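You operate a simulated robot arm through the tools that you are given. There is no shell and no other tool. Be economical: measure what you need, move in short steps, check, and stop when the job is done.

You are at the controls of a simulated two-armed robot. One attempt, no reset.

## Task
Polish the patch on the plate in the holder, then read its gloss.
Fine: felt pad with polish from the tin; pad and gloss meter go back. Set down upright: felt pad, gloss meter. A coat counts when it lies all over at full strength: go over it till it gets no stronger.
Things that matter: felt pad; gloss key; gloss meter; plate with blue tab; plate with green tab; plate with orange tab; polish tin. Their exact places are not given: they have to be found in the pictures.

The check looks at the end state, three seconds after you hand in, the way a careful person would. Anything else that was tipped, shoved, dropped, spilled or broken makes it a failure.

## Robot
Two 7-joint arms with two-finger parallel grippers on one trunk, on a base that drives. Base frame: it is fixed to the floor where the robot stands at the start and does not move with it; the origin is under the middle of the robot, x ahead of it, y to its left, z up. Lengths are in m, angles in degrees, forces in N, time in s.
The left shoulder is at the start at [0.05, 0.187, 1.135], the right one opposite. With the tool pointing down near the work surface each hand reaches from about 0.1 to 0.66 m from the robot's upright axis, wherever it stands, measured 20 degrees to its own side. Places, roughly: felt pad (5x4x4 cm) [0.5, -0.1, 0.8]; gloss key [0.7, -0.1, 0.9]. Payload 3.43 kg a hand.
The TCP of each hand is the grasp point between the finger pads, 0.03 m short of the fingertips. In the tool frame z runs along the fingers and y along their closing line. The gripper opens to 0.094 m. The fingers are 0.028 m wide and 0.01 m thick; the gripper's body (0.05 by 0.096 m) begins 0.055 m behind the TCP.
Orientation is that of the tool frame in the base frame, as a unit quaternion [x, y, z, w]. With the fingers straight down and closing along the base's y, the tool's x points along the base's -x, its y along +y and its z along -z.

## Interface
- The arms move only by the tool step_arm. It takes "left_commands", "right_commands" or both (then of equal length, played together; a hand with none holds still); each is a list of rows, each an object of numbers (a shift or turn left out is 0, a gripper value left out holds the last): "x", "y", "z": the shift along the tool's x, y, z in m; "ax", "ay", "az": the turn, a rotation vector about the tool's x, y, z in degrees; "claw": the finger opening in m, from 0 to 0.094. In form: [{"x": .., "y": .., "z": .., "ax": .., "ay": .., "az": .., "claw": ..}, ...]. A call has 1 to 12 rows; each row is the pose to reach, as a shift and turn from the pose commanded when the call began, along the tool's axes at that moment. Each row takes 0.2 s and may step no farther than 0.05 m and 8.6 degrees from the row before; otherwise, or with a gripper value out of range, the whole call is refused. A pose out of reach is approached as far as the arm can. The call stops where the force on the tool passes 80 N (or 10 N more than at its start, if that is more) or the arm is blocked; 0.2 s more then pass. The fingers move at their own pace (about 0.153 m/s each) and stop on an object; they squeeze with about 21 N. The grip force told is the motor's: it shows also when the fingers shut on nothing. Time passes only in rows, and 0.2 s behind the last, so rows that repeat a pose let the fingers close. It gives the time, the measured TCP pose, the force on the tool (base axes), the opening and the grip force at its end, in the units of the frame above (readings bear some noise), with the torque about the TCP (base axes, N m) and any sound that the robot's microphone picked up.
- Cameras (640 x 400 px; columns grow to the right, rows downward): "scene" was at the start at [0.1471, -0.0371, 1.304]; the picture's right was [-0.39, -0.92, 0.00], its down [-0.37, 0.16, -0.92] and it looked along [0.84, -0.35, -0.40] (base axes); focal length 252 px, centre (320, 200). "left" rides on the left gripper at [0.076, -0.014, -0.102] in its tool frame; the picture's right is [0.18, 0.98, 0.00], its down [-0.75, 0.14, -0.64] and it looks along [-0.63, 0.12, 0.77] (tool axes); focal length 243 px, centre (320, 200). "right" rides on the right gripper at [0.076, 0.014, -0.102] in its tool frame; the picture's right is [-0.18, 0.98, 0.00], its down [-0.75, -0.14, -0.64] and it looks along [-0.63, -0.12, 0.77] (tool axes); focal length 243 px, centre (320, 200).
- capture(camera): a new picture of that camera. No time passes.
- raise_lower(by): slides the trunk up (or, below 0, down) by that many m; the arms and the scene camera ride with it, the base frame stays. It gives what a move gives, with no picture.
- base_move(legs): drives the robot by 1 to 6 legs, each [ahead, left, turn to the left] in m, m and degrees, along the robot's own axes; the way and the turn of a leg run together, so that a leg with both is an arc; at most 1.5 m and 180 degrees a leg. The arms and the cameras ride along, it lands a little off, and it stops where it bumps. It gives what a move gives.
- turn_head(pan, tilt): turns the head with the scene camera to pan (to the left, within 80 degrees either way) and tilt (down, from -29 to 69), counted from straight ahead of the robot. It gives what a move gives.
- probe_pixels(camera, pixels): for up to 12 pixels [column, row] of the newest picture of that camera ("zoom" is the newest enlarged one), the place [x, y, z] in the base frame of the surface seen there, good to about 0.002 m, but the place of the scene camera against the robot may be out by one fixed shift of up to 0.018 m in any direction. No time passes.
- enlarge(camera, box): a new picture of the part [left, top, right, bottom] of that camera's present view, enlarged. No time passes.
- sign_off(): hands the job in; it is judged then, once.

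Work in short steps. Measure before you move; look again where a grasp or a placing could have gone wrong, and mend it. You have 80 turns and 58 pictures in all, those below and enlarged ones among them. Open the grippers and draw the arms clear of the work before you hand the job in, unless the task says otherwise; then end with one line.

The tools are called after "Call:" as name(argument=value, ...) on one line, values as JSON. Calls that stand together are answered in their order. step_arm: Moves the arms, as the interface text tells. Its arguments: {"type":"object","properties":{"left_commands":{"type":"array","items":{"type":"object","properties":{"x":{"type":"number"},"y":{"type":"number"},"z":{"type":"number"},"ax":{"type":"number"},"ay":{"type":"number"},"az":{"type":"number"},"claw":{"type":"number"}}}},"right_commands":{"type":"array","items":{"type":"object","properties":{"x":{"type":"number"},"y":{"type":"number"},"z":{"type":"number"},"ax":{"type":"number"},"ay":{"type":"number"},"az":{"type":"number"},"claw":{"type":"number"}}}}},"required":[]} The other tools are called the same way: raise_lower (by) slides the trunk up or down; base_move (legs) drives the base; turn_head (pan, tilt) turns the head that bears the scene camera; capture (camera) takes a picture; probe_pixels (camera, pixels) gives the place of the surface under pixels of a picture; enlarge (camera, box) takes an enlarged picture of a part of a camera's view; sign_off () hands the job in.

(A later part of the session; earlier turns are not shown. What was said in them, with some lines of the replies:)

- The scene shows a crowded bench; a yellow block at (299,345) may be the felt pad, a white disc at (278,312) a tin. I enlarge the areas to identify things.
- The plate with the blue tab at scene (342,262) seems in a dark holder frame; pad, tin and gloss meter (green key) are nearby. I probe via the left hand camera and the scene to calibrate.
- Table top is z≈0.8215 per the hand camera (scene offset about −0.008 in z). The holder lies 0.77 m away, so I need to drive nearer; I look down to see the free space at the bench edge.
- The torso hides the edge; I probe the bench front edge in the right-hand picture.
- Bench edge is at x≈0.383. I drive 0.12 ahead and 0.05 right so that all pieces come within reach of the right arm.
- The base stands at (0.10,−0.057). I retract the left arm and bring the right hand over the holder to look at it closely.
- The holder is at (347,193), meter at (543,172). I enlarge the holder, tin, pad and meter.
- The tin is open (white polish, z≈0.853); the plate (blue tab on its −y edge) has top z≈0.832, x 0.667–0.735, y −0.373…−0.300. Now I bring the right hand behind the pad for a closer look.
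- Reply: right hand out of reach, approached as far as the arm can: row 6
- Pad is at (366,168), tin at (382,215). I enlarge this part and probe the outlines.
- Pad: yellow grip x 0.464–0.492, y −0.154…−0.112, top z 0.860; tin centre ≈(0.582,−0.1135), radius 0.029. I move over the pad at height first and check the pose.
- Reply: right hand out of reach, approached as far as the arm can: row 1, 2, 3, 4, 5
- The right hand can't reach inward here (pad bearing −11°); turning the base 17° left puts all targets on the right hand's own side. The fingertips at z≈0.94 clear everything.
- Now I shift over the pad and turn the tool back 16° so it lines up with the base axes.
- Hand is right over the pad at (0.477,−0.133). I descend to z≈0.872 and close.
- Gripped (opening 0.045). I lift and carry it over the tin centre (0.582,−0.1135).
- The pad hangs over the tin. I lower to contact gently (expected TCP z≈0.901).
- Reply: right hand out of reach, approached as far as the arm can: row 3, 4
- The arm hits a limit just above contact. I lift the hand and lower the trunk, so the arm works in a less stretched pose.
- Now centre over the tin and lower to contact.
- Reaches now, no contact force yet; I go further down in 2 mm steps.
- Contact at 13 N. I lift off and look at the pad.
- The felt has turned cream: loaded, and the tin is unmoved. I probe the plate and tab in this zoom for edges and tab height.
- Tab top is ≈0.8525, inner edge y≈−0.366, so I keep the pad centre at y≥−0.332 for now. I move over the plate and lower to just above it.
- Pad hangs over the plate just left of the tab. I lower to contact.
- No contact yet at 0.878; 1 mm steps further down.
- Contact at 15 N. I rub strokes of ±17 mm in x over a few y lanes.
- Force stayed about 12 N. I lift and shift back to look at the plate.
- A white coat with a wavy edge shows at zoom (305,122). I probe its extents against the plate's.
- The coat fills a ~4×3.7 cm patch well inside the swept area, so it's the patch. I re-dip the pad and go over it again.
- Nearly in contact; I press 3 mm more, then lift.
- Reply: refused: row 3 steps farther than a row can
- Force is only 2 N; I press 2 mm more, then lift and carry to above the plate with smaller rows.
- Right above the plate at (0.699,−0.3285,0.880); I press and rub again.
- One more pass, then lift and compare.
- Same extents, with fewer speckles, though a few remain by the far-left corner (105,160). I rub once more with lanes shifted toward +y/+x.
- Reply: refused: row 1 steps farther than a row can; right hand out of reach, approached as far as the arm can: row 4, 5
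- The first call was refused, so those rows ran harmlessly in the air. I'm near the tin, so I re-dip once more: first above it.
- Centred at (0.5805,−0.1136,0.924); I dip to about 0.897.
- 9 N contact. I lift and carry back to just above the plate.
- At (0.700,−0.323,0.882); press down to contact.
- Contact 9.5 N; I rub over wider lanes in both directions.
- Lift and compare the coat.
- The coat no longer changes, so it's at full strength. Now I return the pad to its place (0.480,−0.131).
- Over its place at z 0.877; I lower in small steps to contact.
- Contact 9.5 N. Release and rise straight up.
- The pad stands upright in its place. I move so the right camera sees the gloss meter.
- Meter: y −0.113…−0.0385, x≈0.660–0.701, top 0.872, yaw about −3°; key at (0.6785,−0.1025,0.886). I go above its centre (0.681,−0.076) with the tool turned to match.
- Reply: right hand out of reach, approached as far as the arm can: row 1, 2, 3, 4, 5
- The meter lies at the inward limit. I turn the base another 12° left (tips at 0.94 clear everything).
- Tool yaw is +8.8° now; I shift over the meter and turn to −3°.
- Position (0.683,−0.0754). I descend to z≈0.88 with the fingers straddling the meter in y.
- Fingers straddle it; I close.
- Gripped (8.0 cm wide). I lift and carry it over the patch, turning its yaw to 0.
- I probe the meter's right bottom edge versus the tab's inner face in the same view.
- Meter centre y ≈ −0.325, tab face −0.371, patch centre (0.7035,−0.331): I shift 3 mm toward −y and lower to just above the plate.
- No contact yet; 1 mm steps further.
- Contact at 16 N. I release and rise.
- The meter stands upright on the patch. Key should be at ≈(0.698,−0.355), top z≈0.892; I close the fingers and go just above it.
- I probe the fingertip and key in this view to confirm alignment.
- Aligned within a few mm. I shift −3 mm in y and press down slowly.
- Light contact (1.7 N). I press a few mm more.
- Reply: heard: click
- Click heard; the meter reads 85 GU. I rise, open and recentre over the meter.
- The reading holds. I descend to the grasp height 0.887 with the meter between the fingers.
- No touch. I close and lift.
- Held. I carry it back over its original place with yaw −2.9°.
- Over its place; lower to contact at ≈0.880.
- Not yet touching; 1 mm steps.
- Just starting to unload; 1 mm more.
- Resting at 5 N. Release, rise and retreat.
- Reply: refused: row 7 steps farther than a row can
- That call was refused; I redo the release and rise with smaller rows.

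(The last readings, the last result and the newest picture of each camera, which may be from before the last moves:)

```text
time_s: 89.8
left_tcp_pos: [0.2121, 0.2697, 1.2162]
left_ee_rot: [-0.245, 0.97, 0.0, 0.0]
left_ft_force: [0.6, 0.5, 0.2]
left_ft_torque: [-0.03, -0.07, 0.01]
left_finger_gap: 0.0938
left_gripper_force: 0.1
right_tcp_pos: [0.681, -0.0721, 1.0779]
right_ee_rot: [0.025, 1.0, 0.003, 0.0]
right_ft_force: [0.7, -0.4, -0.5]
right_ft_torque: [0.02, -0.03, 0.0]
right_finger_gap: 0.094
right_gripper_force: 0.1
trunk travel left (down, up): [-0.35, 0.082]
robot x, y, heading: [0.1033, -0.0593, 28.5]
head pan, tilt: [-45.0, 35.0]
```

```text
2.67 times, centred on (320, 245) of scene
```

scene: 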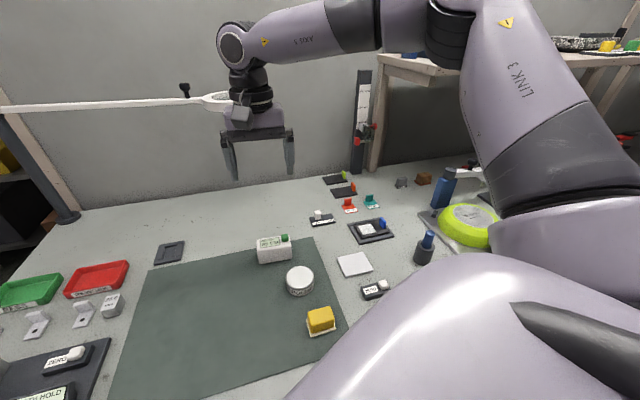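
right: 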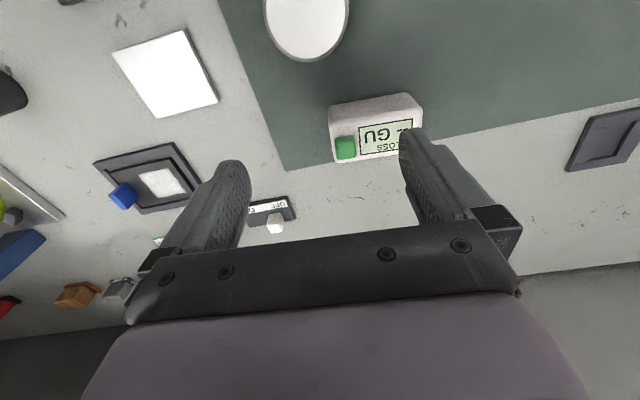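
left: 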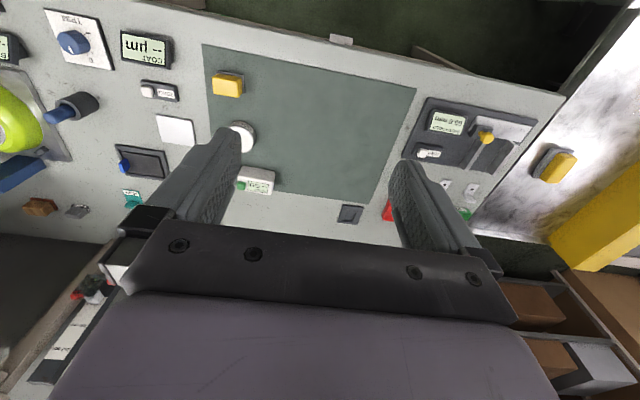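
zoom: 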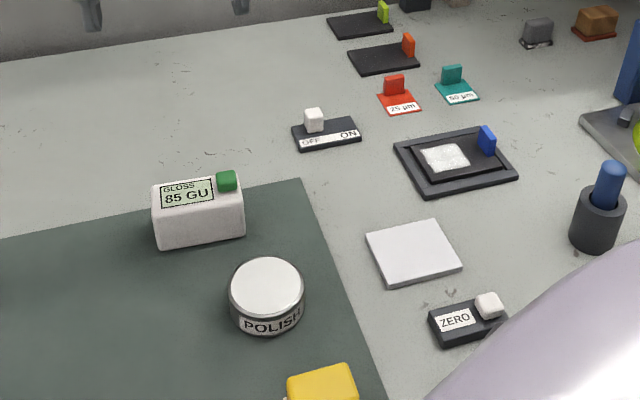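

All stands upright and in place, meter showing 85 GU. The lamp ring is near the wrist; I pull the hand straight back away from it and toward the robot.

Call:
step_arm(right_commands=[{"x": 0.04}, {"x": 0.08}, {"x": 0.12}, {"x": 0.16}, {"x": 0.2}])

Call:
capture(camera="scene")

```text
time_s: 91.0
left_tcp_pos: [0.2117, 0.2702, 1.2155]
left_ee_rot: [-0.245, 0.969, -0.001, 0.001]
left_ft_force: [0.1, -0.9, -0.6]
left_ft_torque: [0.0, 0.01, -0.01]
left_finger_gap: 0.094
left_gripper_force: 0.0
right_tcp_pos: [0.4825, -0.0636, 1.0773]
right_ee_rot: [0.025, 1.0, 0.002, 0.0]
right_ft_force: [-0.4, 0.0, -0.1]
right_ft_torque: [0.0, 0.0, -0.01]
right_finger_gap: 0.0939
right_gripper_force: 0.1
trunk travel left (down, up): [-0.35, 0.082]
robot x, y, heading: [0.1023, -0.0588, 28.1]
head pan, tilt: [-45.0, 35.0]
```

```text
19 pictures are left
```

scene: 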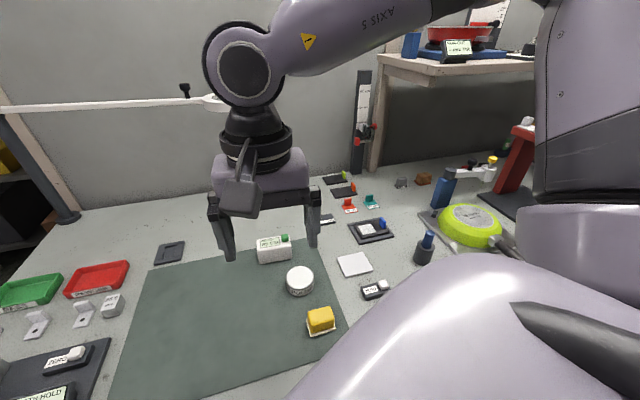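

Both grippers are open and well above the work, and everything is in place. I hand in.

Call:
sign_off()

```text
The job is handed in.
```

The patch on the blue-tab plate is polished until its coat stopped changing, and its gloss reads 85 GU. The felt pad and gloss meter are back upright in their places, and I saw nothing else moved.
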